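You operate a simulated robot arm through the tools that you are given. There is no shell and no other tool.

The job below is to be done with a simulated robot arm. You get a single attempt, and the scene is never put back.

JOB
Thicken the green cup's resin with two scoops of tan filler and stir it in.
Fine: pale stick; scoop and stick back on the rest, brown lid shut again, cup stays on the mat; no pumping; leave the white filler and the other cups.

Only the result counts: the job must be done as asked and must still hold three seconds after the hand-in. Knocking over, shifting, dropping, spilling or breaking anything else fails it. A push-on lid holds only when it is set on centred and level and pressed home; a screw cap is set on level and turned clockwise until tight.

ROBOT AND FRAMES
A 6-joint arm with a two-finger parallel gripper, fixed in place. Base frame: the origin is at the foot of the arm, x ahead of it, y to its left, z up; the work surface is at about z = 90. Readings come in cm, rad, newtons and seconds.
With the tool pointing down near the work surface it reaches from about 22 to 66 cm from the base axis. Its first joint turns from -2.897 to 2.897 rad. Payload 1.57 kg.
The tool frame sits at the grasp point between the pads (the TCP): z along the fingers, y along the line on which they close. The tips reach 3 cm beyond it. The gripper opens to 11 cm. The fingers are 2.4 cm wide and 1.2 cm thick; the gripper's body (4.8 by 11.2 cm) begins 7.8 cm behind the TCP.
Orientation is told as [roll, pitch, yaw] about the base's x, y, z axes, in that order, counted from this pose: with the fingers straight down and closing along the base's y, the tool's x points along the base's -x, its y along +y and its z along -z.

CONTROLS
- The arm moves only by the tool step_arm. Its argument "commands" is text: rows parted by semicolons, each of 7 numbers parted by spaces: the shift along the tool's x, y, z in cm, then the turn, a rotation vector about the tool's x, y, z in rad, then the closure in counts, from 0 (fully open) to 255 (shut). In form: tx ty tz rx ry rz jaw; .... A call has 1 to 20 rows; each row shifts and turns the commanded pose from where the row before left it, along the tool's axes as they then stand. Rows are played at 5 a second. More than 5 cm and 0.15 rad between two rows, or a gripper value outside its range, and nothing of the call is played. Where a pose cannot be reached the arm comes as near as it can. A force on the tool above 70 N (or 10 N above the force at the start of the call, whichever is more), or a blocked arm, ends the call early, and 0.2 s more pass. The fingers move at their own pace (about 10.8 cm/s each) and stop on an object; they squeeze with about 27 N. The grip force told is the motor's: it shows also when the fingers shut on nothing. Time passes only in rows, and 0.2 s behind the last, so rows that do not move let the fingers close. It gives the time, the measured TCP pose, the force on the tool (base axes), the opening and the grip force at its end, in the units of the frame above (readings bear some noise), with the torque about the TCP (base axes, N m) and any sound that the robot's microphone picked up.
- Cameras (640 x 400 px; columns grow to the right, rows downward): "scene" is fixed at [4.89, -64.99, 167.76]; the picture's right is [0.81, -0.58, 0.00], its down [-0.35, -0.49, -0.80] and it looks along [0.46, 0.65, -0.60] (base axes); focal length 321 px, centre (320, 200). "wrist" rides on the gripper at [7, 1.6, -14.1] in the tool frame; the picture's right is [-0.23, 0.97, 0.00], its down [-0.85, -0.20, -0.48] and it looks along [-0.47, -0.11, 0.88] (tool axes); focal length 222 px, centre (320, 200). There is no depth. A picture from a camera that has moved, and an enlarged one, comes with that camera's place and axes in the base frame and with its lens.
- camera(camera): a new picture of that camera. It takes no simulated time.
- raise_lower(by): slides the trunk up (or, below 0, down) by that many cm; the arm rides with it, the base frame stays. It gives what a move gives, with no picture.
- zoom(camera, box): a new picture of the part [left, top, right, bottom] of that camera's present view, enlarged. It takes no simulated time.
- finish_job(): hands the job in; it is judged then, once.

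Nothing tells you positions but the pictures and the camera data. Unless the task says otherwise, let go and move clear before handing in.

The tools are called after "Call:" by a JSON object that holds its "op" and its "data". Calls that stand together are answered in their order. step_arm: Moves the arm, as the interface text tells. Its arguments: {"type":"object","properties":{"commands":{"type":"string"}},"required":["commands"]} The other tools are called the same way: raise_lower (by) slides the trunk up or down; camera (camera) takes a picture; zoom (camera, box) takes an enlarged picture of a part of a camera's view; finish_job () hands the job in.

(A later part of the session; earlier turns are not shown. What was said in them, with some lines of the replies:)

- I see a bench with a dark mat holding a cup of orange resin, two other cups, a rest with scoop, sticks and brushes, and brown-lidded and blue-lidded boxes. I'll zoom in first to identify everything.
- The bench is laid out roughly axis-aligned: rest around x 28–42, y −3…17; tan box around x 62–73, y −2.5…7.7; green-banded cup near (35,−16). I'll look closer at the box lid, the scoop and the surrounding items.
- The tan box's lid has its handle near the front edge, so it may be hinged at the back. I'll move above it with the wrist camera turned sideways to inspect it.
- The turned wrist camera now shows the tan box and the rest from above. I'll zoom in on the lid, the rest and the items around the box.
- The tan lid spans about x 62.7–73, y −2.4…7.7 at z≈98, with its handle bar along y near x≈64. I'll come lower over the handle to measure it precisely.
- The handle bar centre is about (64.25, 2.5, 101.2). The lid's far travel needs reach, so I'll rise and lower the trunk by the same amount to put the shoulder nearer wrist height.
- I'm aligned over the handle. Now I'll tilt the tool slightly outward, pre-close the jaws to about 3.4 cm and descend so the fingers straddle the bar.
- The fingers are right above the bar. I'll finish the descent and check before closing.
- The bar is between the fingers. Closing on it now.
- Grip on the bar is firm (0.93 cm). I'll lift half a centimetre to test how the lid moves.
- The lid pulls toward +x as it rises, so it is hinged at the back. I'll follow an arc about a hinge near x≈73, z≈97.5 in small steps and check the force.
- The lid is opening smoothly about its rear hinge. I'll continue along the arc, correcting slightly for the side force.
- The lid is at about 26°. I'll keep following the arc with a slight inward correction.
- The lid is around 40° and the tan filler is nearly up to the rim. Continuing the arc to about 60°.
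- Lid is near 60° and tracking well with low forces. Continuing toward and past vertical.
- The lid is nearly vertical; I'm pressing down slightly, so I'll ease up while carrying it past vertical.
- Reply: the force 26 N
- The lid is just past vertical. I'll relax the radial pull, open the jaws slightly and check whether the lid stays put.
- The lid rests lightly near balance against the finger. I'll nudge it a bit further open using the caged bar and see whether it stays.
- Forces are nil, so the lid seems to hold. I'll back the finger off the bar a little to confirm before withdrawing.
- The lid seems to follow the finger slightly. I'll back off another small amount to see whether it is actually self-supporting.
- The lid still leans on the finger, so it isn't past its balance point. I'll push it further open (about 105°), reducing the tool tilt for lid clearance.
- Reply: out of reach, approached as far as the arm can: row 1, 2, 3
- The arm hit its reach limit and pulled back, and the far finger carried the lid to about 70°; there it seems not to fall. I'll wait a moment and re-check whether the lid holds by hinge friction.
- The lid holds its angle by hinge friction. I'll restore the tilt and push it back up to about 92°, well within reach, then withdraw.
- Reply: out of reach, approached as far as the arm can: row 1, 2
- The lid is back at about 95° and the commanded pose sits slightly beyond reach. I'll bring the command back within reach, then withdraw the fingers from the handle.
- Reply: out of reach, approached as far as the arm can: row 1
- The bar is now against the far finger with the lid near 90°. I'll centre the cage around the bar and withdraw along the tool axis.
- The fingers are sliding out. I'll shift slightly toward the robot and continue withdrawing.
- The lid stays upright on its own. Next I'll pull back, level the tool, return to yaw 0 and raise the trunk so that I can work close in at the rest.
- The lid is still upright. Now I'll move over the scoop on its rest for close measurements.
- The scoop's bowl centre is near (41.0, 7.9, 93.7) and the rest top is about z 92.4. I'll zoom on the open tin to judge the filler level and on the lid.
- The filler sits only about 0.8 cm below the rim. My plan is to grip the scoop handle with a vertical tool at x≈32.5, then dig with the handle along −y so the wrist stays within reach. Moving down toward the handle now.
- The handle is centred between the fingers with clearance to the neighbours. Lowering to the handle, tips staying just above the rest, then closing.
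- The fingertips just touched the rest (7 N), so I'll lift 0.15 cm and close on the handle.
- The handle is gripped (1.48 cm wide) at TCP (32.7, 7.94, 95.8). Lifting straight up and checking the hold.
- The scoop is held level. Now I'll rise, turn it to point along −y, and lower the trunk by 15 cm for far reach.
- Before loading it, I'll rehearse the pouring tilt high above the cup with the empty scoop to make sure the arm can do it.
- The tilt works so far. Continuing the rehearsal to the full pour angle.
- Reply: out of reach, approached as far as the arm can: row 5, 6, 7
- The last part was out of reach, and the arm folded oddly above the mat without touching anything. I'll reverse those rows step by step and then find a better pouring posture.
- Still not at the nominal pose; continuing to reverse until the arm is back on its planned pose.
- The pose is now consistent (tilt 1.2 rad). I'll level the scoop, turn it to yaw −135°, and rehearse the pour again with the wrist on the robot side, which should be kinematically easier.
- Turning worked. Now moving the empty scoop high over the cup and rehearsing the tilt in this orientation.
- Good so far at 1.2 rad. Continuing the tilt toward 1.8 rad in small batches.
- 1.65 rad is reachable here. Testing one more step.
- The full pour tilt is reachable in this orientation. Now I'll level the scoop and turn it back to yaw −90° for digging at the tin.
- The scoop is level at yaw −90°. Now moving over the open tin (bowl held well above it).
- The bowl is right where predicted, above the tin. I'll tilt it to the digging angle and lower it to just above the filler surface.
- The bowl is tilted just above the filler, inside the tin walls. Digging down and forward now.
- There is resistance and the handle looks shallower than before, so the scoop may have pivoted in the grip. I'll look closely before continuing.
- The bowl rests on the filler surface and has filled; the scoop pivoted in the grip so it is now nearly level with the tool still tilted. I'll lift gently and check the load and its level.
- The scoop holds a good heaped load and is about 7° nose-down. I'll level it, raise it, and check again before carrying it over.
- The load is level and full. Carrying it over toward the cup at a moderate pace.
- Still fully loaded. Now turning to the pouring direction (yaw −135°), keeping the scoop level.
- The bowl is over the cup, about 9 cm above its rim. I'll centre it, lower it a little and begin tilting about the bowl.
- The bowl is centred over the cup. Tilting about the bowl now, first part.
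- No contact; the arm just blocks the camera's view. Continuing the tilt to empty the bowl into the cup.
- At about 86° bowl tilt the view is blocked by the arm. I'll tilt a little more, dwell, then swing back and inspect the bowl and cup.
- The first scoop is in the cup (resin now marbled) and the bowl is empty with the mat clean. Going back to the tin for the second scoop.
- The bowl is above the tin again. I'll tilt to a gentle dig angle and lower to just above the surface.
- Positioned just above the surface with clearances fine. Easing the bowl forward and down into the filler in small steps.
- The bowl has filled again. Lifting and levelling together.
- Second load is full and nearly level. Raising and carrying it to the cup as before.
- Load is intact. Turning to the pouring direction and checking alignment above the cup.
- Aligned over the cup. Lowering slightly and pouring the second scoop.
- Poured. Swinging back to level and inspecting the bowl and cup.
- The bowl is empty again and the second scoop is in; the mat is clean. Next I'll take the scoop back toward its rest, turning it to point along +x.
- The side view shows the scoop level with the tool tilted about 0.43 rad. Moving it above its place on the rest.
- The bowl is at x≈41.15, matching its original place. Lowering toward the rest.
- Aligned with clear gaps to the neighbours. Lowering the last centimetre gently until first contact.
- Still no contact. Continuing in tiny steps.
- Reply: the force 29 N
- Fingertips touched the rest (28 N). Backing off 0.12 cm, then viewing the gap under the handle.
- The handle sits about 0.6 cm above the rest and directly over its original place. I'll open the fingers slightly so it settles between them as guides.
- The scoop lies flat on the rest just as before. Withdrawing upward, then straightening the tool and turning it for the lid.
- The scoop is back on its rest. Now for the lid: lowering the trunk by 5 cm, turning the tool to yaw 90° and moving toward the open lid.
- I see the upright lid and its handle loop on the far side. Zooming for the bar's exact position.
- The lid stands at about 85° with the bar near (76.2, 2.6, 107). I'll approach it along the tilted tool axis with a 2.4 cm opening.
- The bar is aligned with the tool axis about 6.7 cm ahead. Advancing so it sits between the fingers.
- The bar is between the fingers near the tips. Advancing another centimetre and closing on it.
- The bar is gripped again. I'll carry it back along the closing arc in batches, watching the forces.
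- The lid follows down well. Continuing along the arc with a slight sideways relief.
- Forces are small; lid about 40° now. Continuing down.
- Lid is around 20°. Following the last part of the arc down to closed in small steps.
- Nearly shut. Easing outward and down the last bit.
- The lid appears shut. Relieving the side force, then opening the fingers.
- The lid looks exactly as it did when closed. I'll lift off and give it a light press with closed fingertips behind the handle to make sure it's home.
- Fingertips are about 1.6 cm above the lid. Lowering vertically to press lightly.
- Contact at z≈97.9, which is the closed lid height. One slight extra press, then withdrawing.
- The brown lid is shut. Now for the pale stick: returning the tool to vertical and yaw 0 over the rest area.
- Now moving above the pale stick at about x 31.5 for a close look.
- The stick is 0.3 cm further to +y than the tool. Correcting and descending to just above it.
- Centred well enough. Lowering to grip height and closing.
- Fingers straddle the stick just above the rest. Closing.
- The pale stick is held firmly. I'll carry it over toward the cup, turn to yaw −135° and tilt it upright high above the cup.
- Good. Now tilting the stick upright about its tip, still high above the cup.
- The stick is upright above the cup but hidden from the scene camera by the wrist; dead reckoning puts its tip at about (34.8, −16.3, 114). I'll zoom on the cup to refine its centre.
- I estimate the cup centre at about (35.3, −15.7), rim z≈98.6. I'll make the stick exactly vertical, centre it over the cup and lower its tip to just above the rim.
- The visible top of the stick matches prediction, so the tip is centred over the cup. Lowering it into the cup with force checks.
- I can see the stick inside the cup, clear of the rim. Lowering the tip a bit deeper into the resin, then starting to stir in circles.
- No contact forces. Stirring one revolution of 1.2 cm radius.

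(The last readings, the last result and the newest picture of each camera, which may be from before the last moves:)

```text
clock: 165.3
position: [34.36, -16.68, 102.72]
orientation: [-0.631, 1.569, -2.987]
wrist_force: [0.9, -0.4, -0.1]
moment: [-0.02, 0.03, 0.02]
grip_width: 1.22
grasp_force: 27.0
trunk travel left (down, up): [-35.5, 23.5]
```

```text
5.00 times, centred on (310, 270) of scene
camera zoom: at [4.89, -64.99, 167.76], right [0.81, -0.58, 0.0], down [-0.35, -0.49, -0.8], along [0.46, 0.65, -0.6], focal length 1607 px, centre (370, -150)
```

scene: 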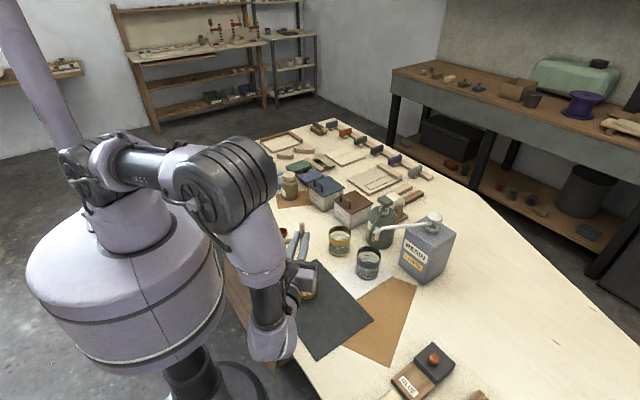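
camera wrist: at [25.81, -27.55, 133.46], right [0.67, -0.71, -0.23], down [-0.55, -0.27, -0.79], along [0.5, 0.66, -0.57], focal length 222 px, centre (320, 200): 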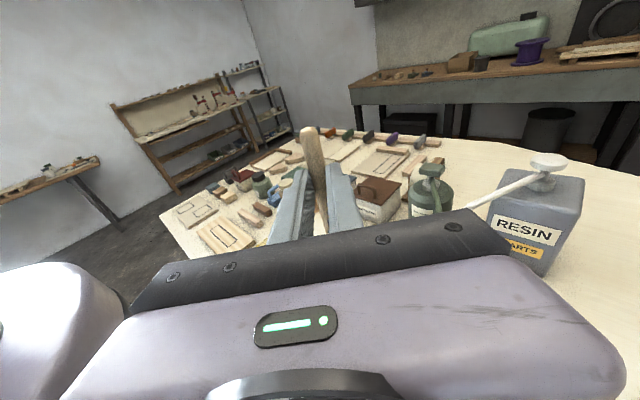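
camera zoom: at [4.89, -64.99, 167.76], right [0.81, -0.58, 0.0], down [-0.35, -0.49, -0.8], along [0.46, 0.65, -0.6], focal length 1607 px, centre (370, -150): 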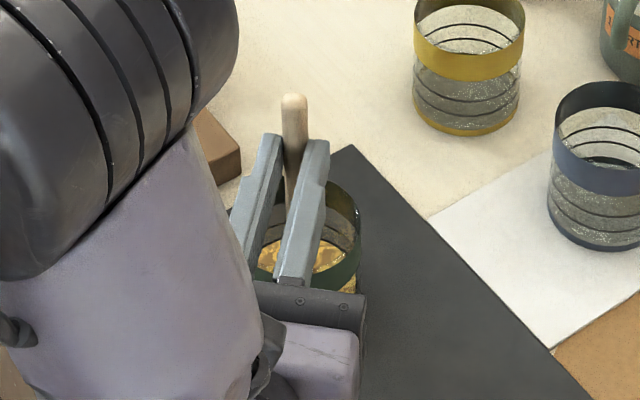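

Stirring freely. Doing more revolutions.

Call:
{"op": "step_arm", "data": {"commands": "0 0.705 -0.229 0 0 0 255; 0 0.436 -0.6 0 0 0 255; 0 0 -0.742 0 0 0 255; 0 -0.436 -0.6 0 0 0 255; 0 -0.705 -0.229 0 0 0 255; 0 -0.705 0.229 0 0 0 255; 0 -0.436 0.6 0 0 0 255; 0 0 0.742 0 0 0 255; 0 0.436 0.6 0 0 0 255; 0 0.705 0.229 0 0 0 255; 0 0.705 -0.229 0 0 0 255; 0 0.436 -0.6 0 0 0 255; 0 0 -0.742 0 0 0 255; 0 -0.436 -0.6 0 0 0 255; 0 -0.705 -0.229 0 0 0 255; 0 -0.705 0.229 0 0 0 255; 0 -0.436 0.6 0 0 0 255; 0 0 0.742 0 0 0 255; 0 0.436 0.6 0 0 0 255; 0 0.705 0.229 0 0 0 255"}}

Call:
{"op": "step_arm", "data": {"commands": "0 0.705 -0.229 0 0 0 255; 0 0.436 -0.6 0 0 0 255; 0 0 -0.742 0 0 0 255; 0 -0.436 -0.6 0 0 0 255; 0 -0.705 -0.229 0 0 0 255; 0 -0.705 0.229 0 0 0 255; 0 -0.436 0.6 0 0 0 255; 0 0 0.742 0 0 0 255; 0 0.436 0.6 0 0 0 255; 0 0.705 0.229 0 0 0 255; 0 0.705 -0.229 0 0 0 255; 0 0.436 -0.6 0 0 0 255; 0 0 -0.742 0 0 0 255; 0 -0.436 -0.6 0 0 0 255; 0 -0.705 -0.229 0 0 0 255; 0 -0.705 0.229 0 0 0 255; 0 -0.436 0.6 0 0 0 255; 0 0 0.742 0 0 0 255; 0 0.436 0.6 0 0 0 255; 0 0.705 0.229 0 0 0 255"}}

Call:
{"op": "zoom", "data": {"camera": "scene", "box": [270, 230, 350, 310]}}

```text
clock: 169.5
position: [34.27, -16.67, 102.68]
orientation: [-0.551, 1.569, -2.905]
wrist_force: [-0.1, -0.5, -0.9]
moment: [0.0, -0.04, -0.01]
grip_width: 1.26
grasp_force: 27.1
trunk travel left (down, up): [-35.5, 23.5]
```

```text
clock: 173.7
position: [34.37, -16.58, 102.8]
orientation: [-0.601, 1.568, -2.954]
wrist_force: [0.4, -0.4, 0.3]
moment: [0.03, 0.01, 0.0]
grip_width: 1.24
grasp_force: 26.8
trunk travel left (down, up): [-35.5, 23.5]
```

```text
5.00 times, centred on (310, 270) of scene
camera zoom: at [4.89, -64.99, 167.76], right [0.81, -0.58, 0.0], down [-0.35, -0.49, -0.8], along [0.46, 0.65, -0.6], focal length 1607 px, centre (370, -150)
```

zoom: 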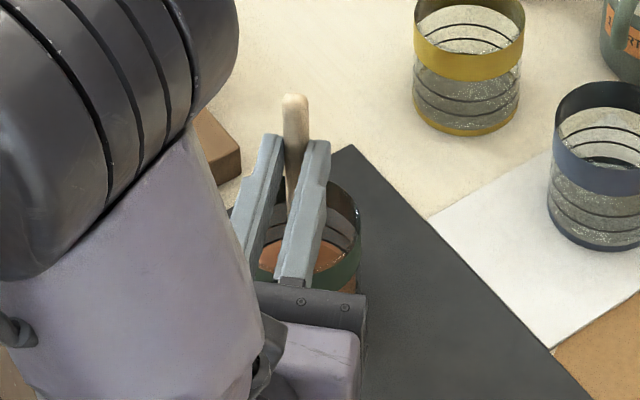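

The resin now looks uniform. Zooming in to check the mix.

Call:
{"op": "zoom", "data": {"camera": "scene", "box": [312, 270, 348, 300]}}

Call:
{"op": "step_arm", "data": {"commands": "0 0.705 -0.229 0 0 0 255; 0 0.436 -0.6 0 0 0 255; 0 0 -0.742 0 0 0 255; 0 -0.436 -0.6 0 0 0 255; 0 -0.705 -0.229 0 0 0 255; 0 -0.705 0.229 0 0 0 255; 0 -0.436 0.6 0 0 0 255; 0 0 0.742 0 0 0 255; 0 0.436 0.6 0 0 0 255; 0 0.705 0.229 0 0 0 255; 0 0.705 -0.229 0 0 0 255; 0 0.436 -0.6 0 0 0 255; 0 0 -0.742 0 0 0 255; 0 -0.436 -0.6 0 0 0 255; 0 -0.705 -0.229 0 0 0 255; 0 -0.705 0.229 0 0 0 255; 0 -0.436 0.6 0 0 0 255; 0 0 0.742 0 0 0 255; 0 0.436 0.6 0 0 0 255; 0 0.705 0.229 0 0 0 255"}}

Call:
{"op": "zoom", "data": {"camera": "scene", "box": [290, 250, 340, 295]}}

```text
13.33 times, centred on (330, 285) of scene
camera zoom: at [4.89, -64.99, 167.76], right [0.81, -0.58, 0.0], down [-0.35, -0.49, -0.8], along [0.46, 0.65, -0.6], focal length 4285 px, centre (187, -933)
```

zoom: 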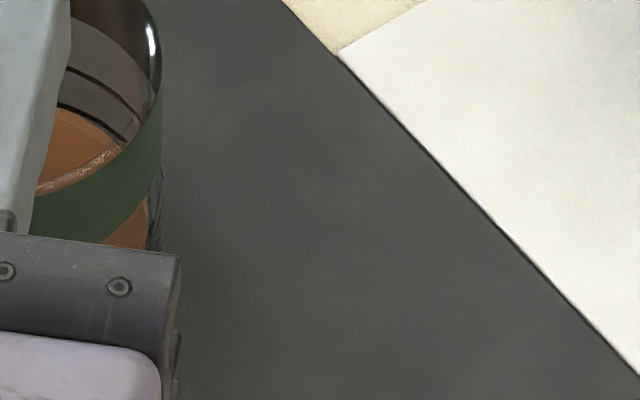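

```text
clock: 177.9
position: [34.39, -16.59, 102.81]
orientation: [-0.618, 1.568, -2.973]
wrist_force: [-0.6, -0.3, -0.1]
moment: [0.03, -0.01, 0.01]
grip_width: 1.25
grasp_force: 27.0
trunk travel left (down, up): [-35.5, 23.5]
```

```text
8.89 times, centred on (315, 272) of scene
camera zoom: at [4.89, -64.99, 167.76], right [0.81, -0.58, 0.0], down [-0.35, -0.49, -0.8], along [0.46, 0.65, -0.6], focal length 2857 px, centre (364, -444)
```

zoom: 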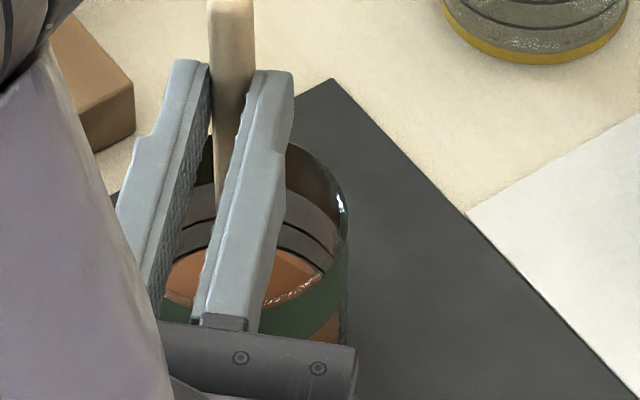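

The mix is uniform. I'll centre the stick, lift it to just above the resin, let it drip briefly inside the cup, and then raise it out.

Call:
{"op": "step_arm", "data": {"commands": "0 0 -0.6 0 0 0 255; 0 0 -0.5 0 0 0 255; 1 0 0 0 0 0 255; 1.5 0 0 0 0 0 255; 1.5 0 0 0 0 0 255; 0 0 0 0 0 0 255; 0 0 0 0 0 0 255; 0 0 0 0 0 0 255; 0 0 0 0 0 0 255; 0 0 0 0 0 0 255; 0 0 0 0 0 0 255; 0 0 0 0 0 0 255; 0 0 0 0 0 0 255; 0 0 0 0 0 0 255; 0 0 0 0 0 0 255; 2 0 0 0 0 0 255; 2.5 0 0 0 0 0 255; 2.5 0 0 0 0 0 255; 0 0 0 0 0 0 255"}}

Call:
{"op": "zoom", "data": {"camera": "scene", "box": [260, 210, 350, 310]}}

```text
clock: 181.9
position: [33.61, -17.37, 113.81]
orientation: [-0.786, 1.57, -3.14]
wrist_force: [0.2, -0.2, -0.2]
moment: [-0.01, 0.0, -0.01]
grip_width: 1.26
grasp_force: 27.0
trunk travel left (down, up): [-35.5, 23.5]
```

```text
4.00 times, centred on (305, 260) of scene
camera zoom: at [4.89, -64.99, 167.76], right [0.81, -0.58, 0.0], down [-0.35, -0.49, -0.8], along [0.46, 0.65, -0.6], focal length 1286 px, centre (380, -40)
```

zoom: 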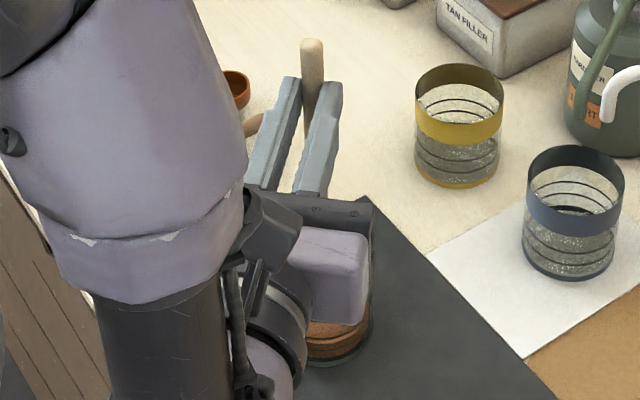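

The stick is clear of the cup. Raising further and laying it level again above the bench.

Call:
{"op": "step_arm", "data": {"commands": "4 0 0 0 0 0 255; 4 0 0 0 0 0 255; 3 0 0 0 0 0 255; 0.242 0 1.581 0 -0.15 0 255; 0.242 0 1.581 0 -0.15 0 255; 0.242 0 1.581 0 -0.15 0 255; 0.242 0 1.581 0 -0.15 0 255; 0.242 0 1.581 0 -0.15 0 255; 0.242 0 1.581 0 -0.15 0 255; 0.242 0 1.581 0 -0.15 0 255; 0.242 0 1.581 0 -0.15 0 255; 0.242 0 1.581 0 -0.15 0 255; 0.242 0 1.581 0 -0.15 0 255; 0.142 0 0.733 0 -0.07 0 255; 0 0 0 0 0 0 255"}}

Call:
{"op": "camera", "data": {"camera": "scene"}}

Call:
{"op": "zoom", "data": {"camera": "scene", "box": [270, 170, 350, 310]}}

```text
clock: 185.1
position: [42.65, -8.29, 116.56]
orientation: [-0.001, -0.001, -2.354]
wrist_force: [0.8, -0.6, 0.0]
moment: [0.0, -0.02, 0.02]
grip_width: 1.25
grasp_force: 26.8
trunk travel left (down, up): [-35.5, 23.5]
```

```text
taken
```

scene: 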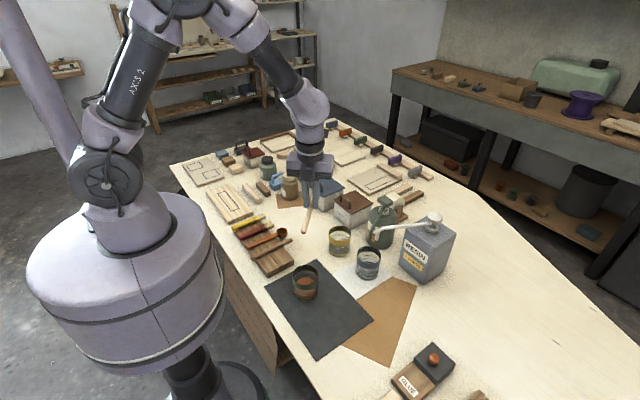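

```text
2.86 times, centred on (310, 240) of scene
camera zoom: at [4.89, -64.99, 167.76], right [0.81, -0.58, 0.0], down [-0.35, -0.49, -0.8], along [0.46, 0.65, -0.6], focal length 918 px, centre (349, 86)
```

zoom: 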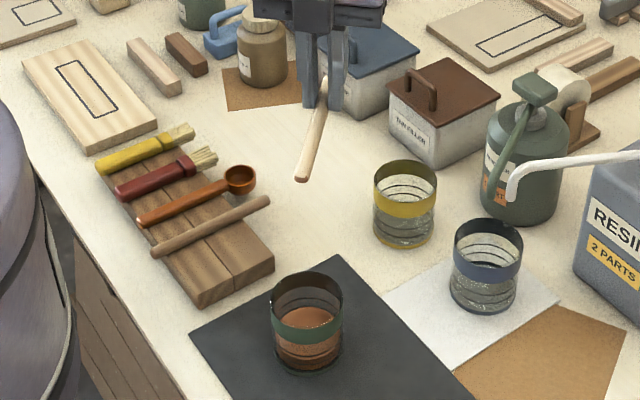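

The cup holds a uniform mix and stands on the mat. Turning the stick back to yaw 0 and moving above its place on the rest.

Call:
{"op": "step_arm", "data": {"commands": "0 0 0 0 0 -0.15 255; 0 0 0 0 0 -0.15 255; 0 0 0 0 0 -0.15 255; 0 0 0 0 0 -0.15 255; 0 0 0 0 0 -0.15 255; 0 0 0 0 0 -0.15 255; 0 0 0 0 0 -0.15 255; 0 0 0 0 0 -0.15 255; 0 0 0 0 0 -0.15 255; 0 0 0 0 0 -0.15 255; 0 0 0 0 0 -0.15 255; 0 0 0 0 0 -0.15 255; 0 0 0 0 0 -0.15 255; 0 0 0 0 0 -0.15 255; 0 0 0 0 0 -0.15 255; 0 0 0 0 0 -0.106 255; 0 0 0 0 0 0 255"}}

Call:
{"op": "step_arm", "data": {"commands": "2.76 1.585 2.125 0 0 0 255; 2.76 1.585 2.125 0 0 0 255; 2.76 1.585 2.125 0 0 0 255; 2.76 1.585 2.125 0 0 0 255; 0 0 0 0 0 0 255"}}

Call:
{"op": "zoom", "data": {"camera": "scene", "box": [225, 170, 325, 280]}}

Call:
{"op": "zoom", "data": {"camera": "wrist", "box": [240, 80, 400, 220]}}

```text
clock: 188.7
position: [42.67, -8.29, 116.75]
orientation: [0.001, 0.003, 0.005]
wrist_force: [0.7, -0.7, -1.0]
moment: [-0.04, 0.01, -0.03]
grip_width: 1.22
grasp_force: 27.1
trunk travel left (down, up): [-35.5, 23.5]
```

```text
clock: 189.9
position: [31.54, -2.09, 108.3]
orientation: [0.001, 0.0, 0.003]
wrist_force: [0.2, -0.3, 0.3]
moment: [0.04, 0.01, 0.02]
grip_width: 1.25
grasp_force: 27.1
trunk travel left (down, up): [-35.5, 23.5]
```

```text
3.64 times, centred on (275, 225) of scene
camera zoom: at [4.89, -64.99, 167.76], right [0.81, -0.58, 0.0], down [-0.35, -0.49, -0.8], along [0.46, 0.65, -0.6], focal length 1169 px, centre (484, 109)
```

zoom: 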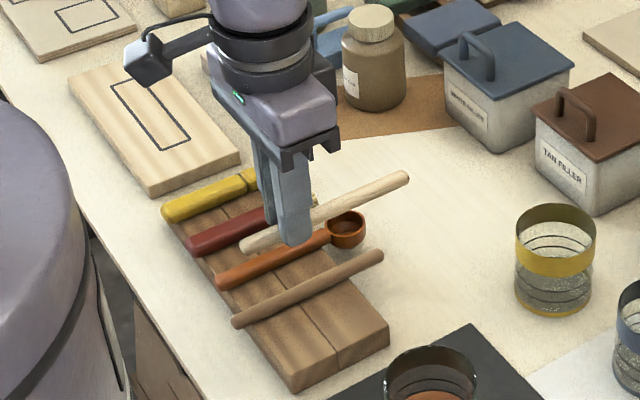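

```text
2.86 times, centred on (320, 150) of wrist
camera zoom: at [24.68, -0.34, 122.37], right [0.23, 0.97, 0.0], down [0.86, -0.2, 0.48], along [0.47, -0.11, -0.88], focal length 635 px, centre (320, 343)
```

zoom: 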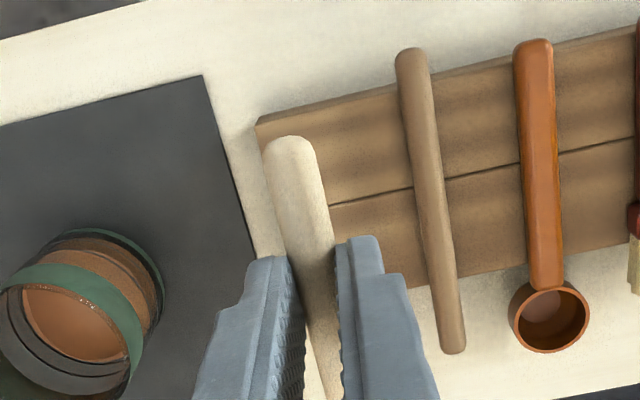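

Aligned just as at pickup. Lowering the stick back onto the rest.

Call:
{"op": "step_arm", "data": {"commands": "0 0.1 4 0 0 0 255; 0 0 4 0 0 0 255; 0 0 3 0 0 0 255; 0 0 0.8 0 0 0 255; 0 0 0 0 0 0 255"}}

Call:
{"op": "step_arm", "data": {"commands": "0 0 0.3 0 0 0 255; 0 0 0.2 0 0 0 255; 0 0 0.15 0 0 0 255; 0 0 0 0 0 0 255"}}

Call:
{"op": "zoom", "data": {"camera": "scene", "box": [240, 215, 310, 275]}}

```text
clock: 191.1
position: [31.68, -1.88, 96.42]
orientation: [0.0, 0.002, 0.004]
wrist_force: [-0.3, -0.2, -0.2]
moment: [-0.02, 0.02, 0.01]
grip_width: 1.25
grasp_force: 26.9
trunk travel left (down, up): [-35.5, 23.5]
```

```text
clock: 192.1
position: [31.69, -1.96, 95.88]
orientation: [0.003, 0.002, 0.002]
wrist_force: [-0.1, -0.5, -0.1]
moment: [-0.03, 0.03, -0.01]
grip_width: 1.24
grasp_force: 26.7
trunk travel left (down, up): [-35.5, 23.5]
```

```text
6.67 times, centred on (275, 245) of scene
camera zoom: at [4.89, -64.99, 167.76], right [0.81, -0.58, 0.0], down [-0.35, -0.49, -0.8], along [0.46, 0.65, -0.6], focal length 2142 px, centre (620, -100)
```

zoom: 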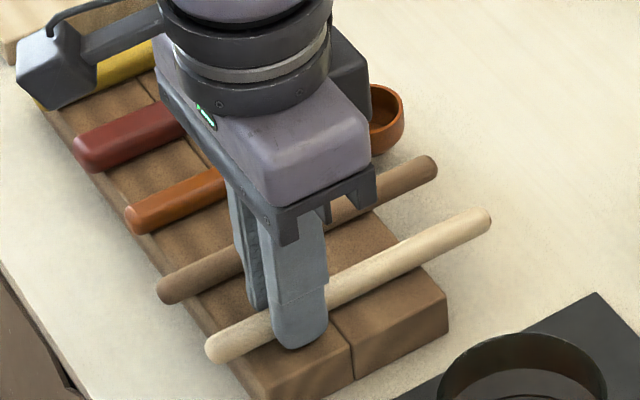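

About 0.2 cm above its seat. Easing down the last bit.

Call:
{"op": "step_arm", "data": {"commands": "0 0 0.1 0 0 0 255; 0 0 0.08 0 0 0 255; 0 0 0 0 0 0 255"}}

```text
clock: 192.9
position: [31.6, -1.92, 95.72]
orientation: [-0.001, 0.0, 0.002]
wrist_force: [1.5, 1.0, 17.9]
moment: [-0.02, -0.3, 0.04]
grip_width: 1.25
grasp_force: 27.6
trunk travel left (down, up): [-35.5, 23.5]
```

Stick has made contact with the rest (18 N). Relieving slightly and opening the fingers.

Call:
{"op": "step_arm", "data": {"commands": "0 0 -0.07 0 0 0 255; 0 0 0 0 0 0 255; 0 0 0 0 0 0 220; 0 0 0 0 0 0 181; 0 0 0 0 0 0 181"}}

Call:
{"op": "zoom", "data": {"camera": "scene", "box": [240, 215, 310, 275]}}

Call:
{"op": "zoom", "data": {"camera": "wrist", "box": [240, 80, 400, 220]}}

```text
clock: 194.1
position: [31.62, -1.85, 95.67]
orientation: [0.001, 0.003, 0.003]
wrist_force: [-0.2, 0.0, 0.4]
moment: [-0.02, -0.02, -0.01]
grip_width: 3.18
grasp_force: 0.0
trunk travel left (down, up): [-35.5, 23.5]
```

```text
6.67 times, centred on (275, 245) of scene
camera zoom: at [4.89, -64.99, 167.76], right [0.81, -0.58, 0.0], down [-0.35, -0.49, -0.8], along [0.46, 0.65, -0.6], focal length 2142 px, centre (620, -100)
```

zoom: 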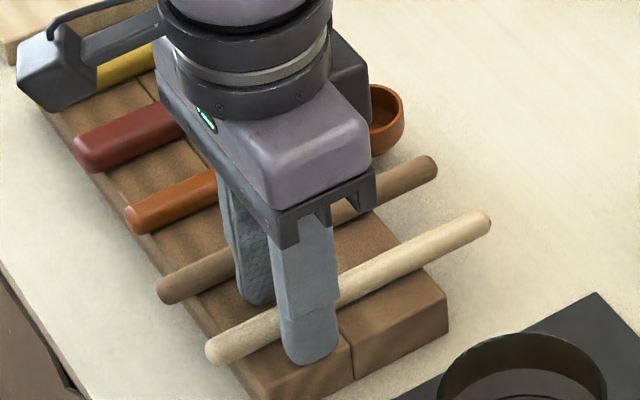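

```text
2.86 times, centred on (320, 150) of wrist
camera zoom: at [24.65, -0.15, 109.86], right [0.23, 0.97, 0.0], down [0.86, -0.2, 0.48], along [0.47, -0.11, -0.88], focal length 635 px, centre (320, 343)
```

zoom: 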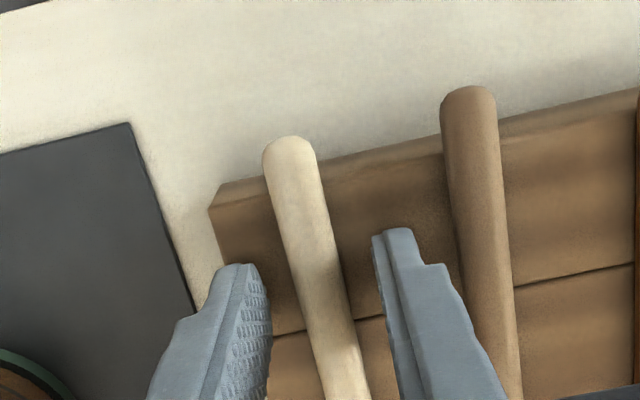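

The stick lies on the rest. Withdrawing straight up and clear.

Call:
{"op": "step_arm", "data": {"commands": "0 0 -1 0 0 0 181; 0 0 -2.5 0 0 0 181; 0 0 -4 0 0 0 181; 0 0 -4.5 0 0 0 181; 0 0 -4.5 0 0 0 181; -2 3 -3 0 0 0 181; -2 3 -3 0 0 0 181; -2 3 -3 0 0 0 181; 0 0 0 0 0 0 181; 0 0 0 0 0 0 181"}}

Call:
{"op": "camera", "data": {"camera": "scene"}}

Call:
{"op": "zoom", "data": {"camera": "scene", "box": [225, 200, 345, 310]}}

Call:
{"op": "zoom", "data": {"camera": "scene", "box": [310, 160, 460, 290]}}

Call:
{"op": "camera", "data": {"camera": "wrist"}}

```text
clock: 196.3
position: [37.35, 6.83, 121.35]
orientation: [-0.001, 0.002, 0.003]
wrist_force: [0.5, 0.1, 0.9]
moment: [-0.02, -0.01, -0.02]
grip_width: 3.21
grasp_force: 0.0
trunk travel left (down, up): [-35.5, 23.5]
```

```text
taken
```

scene: 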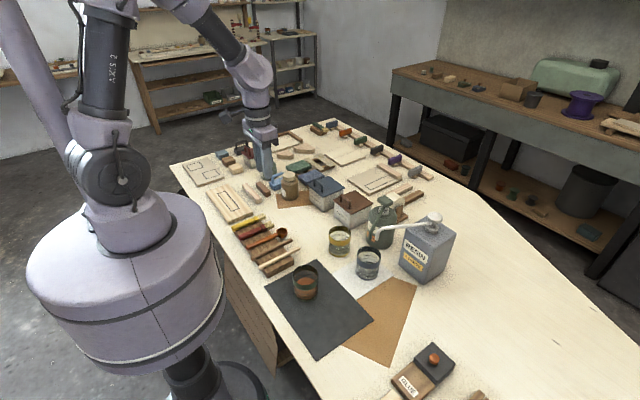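

```text
3.64 times, centred on (285, 255) of scene
camera zoom: at [4.89, -64.99, 167.76], right [0.81, -0.58, 0.0], down [-0.35, -0.49, -0.8], along [0.46, 0.65, -0.6], focal length 1169 px, centre (447, 0)
```

zoom: 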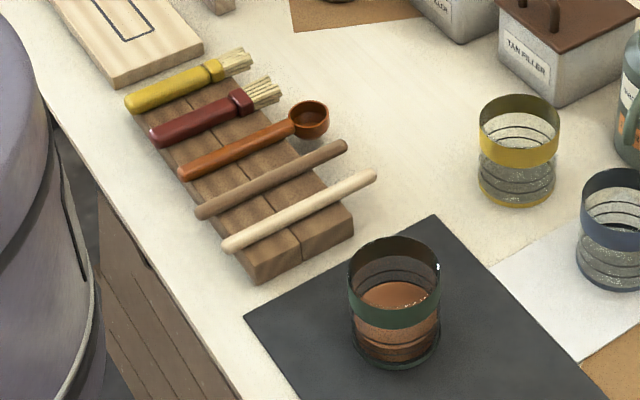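

```text
3.08 times, centred on (385, 225) of scene
camera zoom: at [4.89, -64.99, 167.76], right [0.81, -0.58, 0.0], down [-0.35, -0.49, -0.8], along [0.46, 0.65, -0.6], focal length 989 px, centre (120, 123)
```

zoom: 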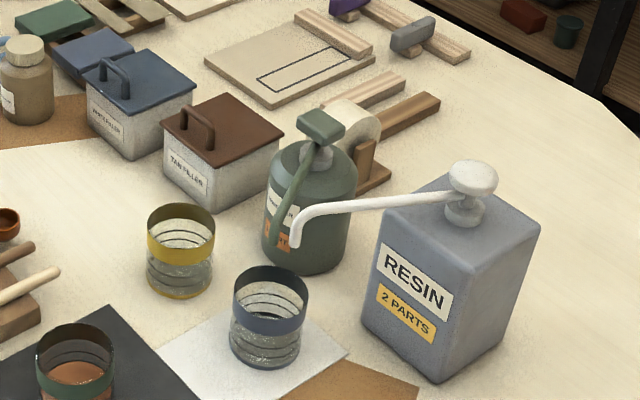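

```text
taken
camera wrist: at [30.33, 8.54, 135.52], right [0.23, 0.97, 0.0], down [0.86, -0.2, 0.48], along [0.47, -0.11, -0.88], focal length 222 px, centre (320, 200)
```

wrist: 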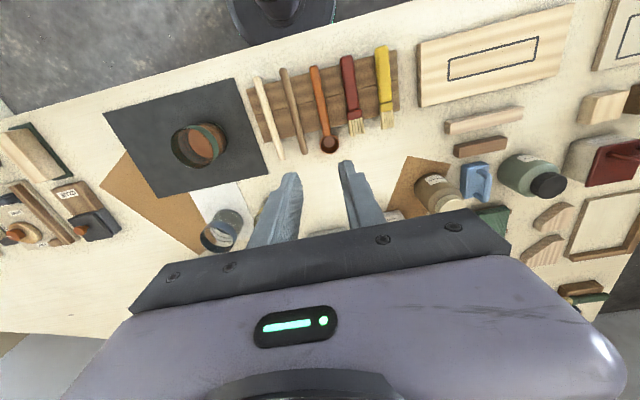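

Everything looks in order. One last close look at the cup, rest and lid before handing in.

Call:
{"op": "zoom", "data": {"camera": "scene", "box": [285, 255, 330, 305]}}

Call:
{"op": "zoom", "data": {"camera": "scene", "box": [235, 215, 305, 280]}}

Call:
{"op": "zoom", "data": {"camera": "scene", "box": [328, 180, 378, 235]}}

Call:
{"op": "zoom", "data": {"camera": "wrist", "box": [160, 100, 240, 180]}}

```text
8.00 times, centred on (308, 280) of scene
camera zoom: at [4.89, -64.99, 167.76], right [0.81, -0.58, 0.0], down [-0.35, -0.49, -0.8], along [0.46, 0.65, -0.6], focal length 2571 px, centre (420, -440)
```

zoom: 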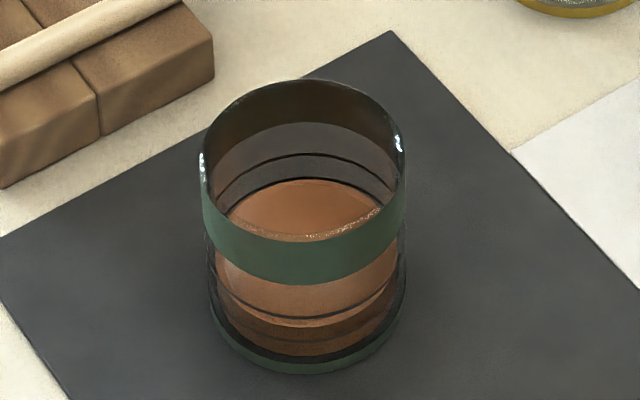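

```text
6.15 times, centred on (270, 248) of scene
camera zoom: at [4.89, -64.99, 167.76], right [0.81, -0.58, 0.0], down [-0.35, -0.49, -0.8], along [0.46, 0.65, -0.6], focal length 1978 px, centre (628, -92)
```

zoom: 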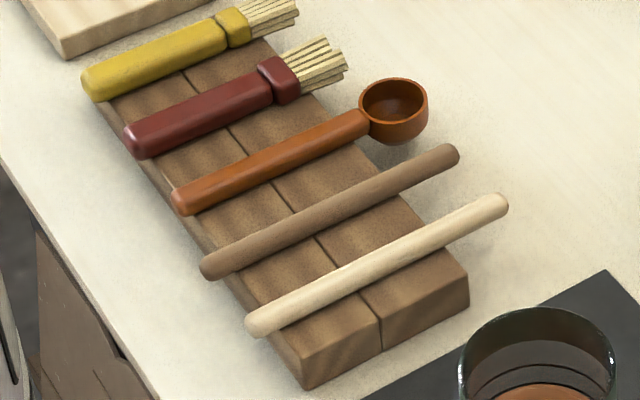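

```text
7.27 times, centred on (353, 208) of scene
camera zoom: at [4.89, -64.99, 167.76], right [0.81, -0.58, 0.0], down [-0.35, -0.49, -0.8], along [0.46, 0.65, -0.6], focal length 2337 px, centre (80, 146)
```

zoom: 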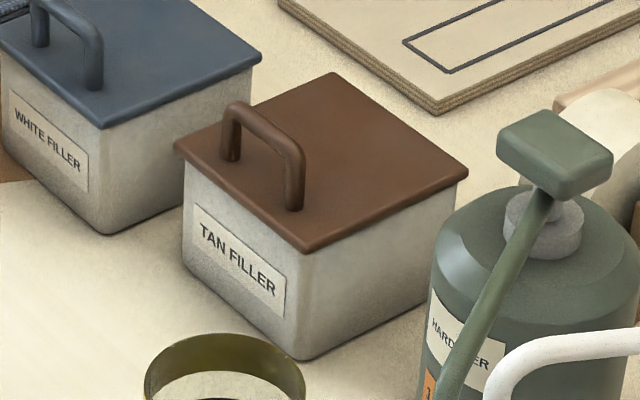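

```text
5.00 times, centred on (200, 140) of wrist
camera zoom: at [30.33, 8.54, 135.52], right [0.23, 0.97, 0.0], down [0.86, -0.2, 0.48], along [0.47, -0.11, -0.88], focal length 1111 px, centre (920, 500)
```

zoom: 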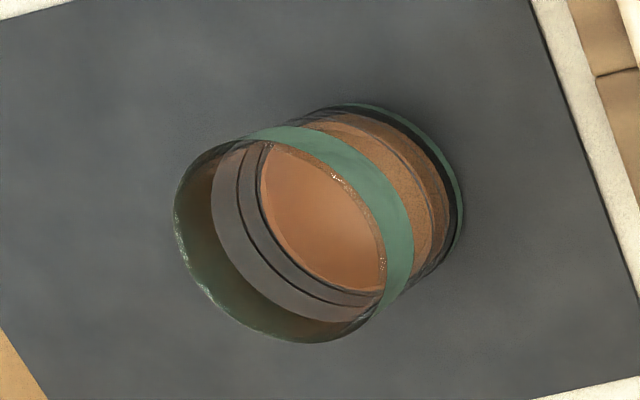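

The resin in the green cup is evenly mixed and the cup is still on the mat. The scoop and pale stick are back on the rest, the brown lid is shut, and everything else looks untouched. The gripper is empty and clear, so I'm handing the job in.

Call:
{"op": "finish_job", "data": {}}

```text
The job is handed in.
```

The green cup's resin now has two scoops of tan filler in it, stirred to an even colour with the pale stick. I've handed the job in; no verdict has come back yet.

- **Cup:** it is still on the mat, and I saw no filler or resin on the mat or bench around it.
- **Scoop and stick:** both are lying on the rest in their original places. The scoop had slipped up in the grip, so I let it settle about half a centimetre onto the rest.
- **Brown lid:** it is shut. I pressed it lightly, and the fingertips met it at the same height as when it was closed at the start.
- **Everything else:** I used neither pump, and I left the white filler and the other cups alone. Nothing else looks moved in the last pictures.
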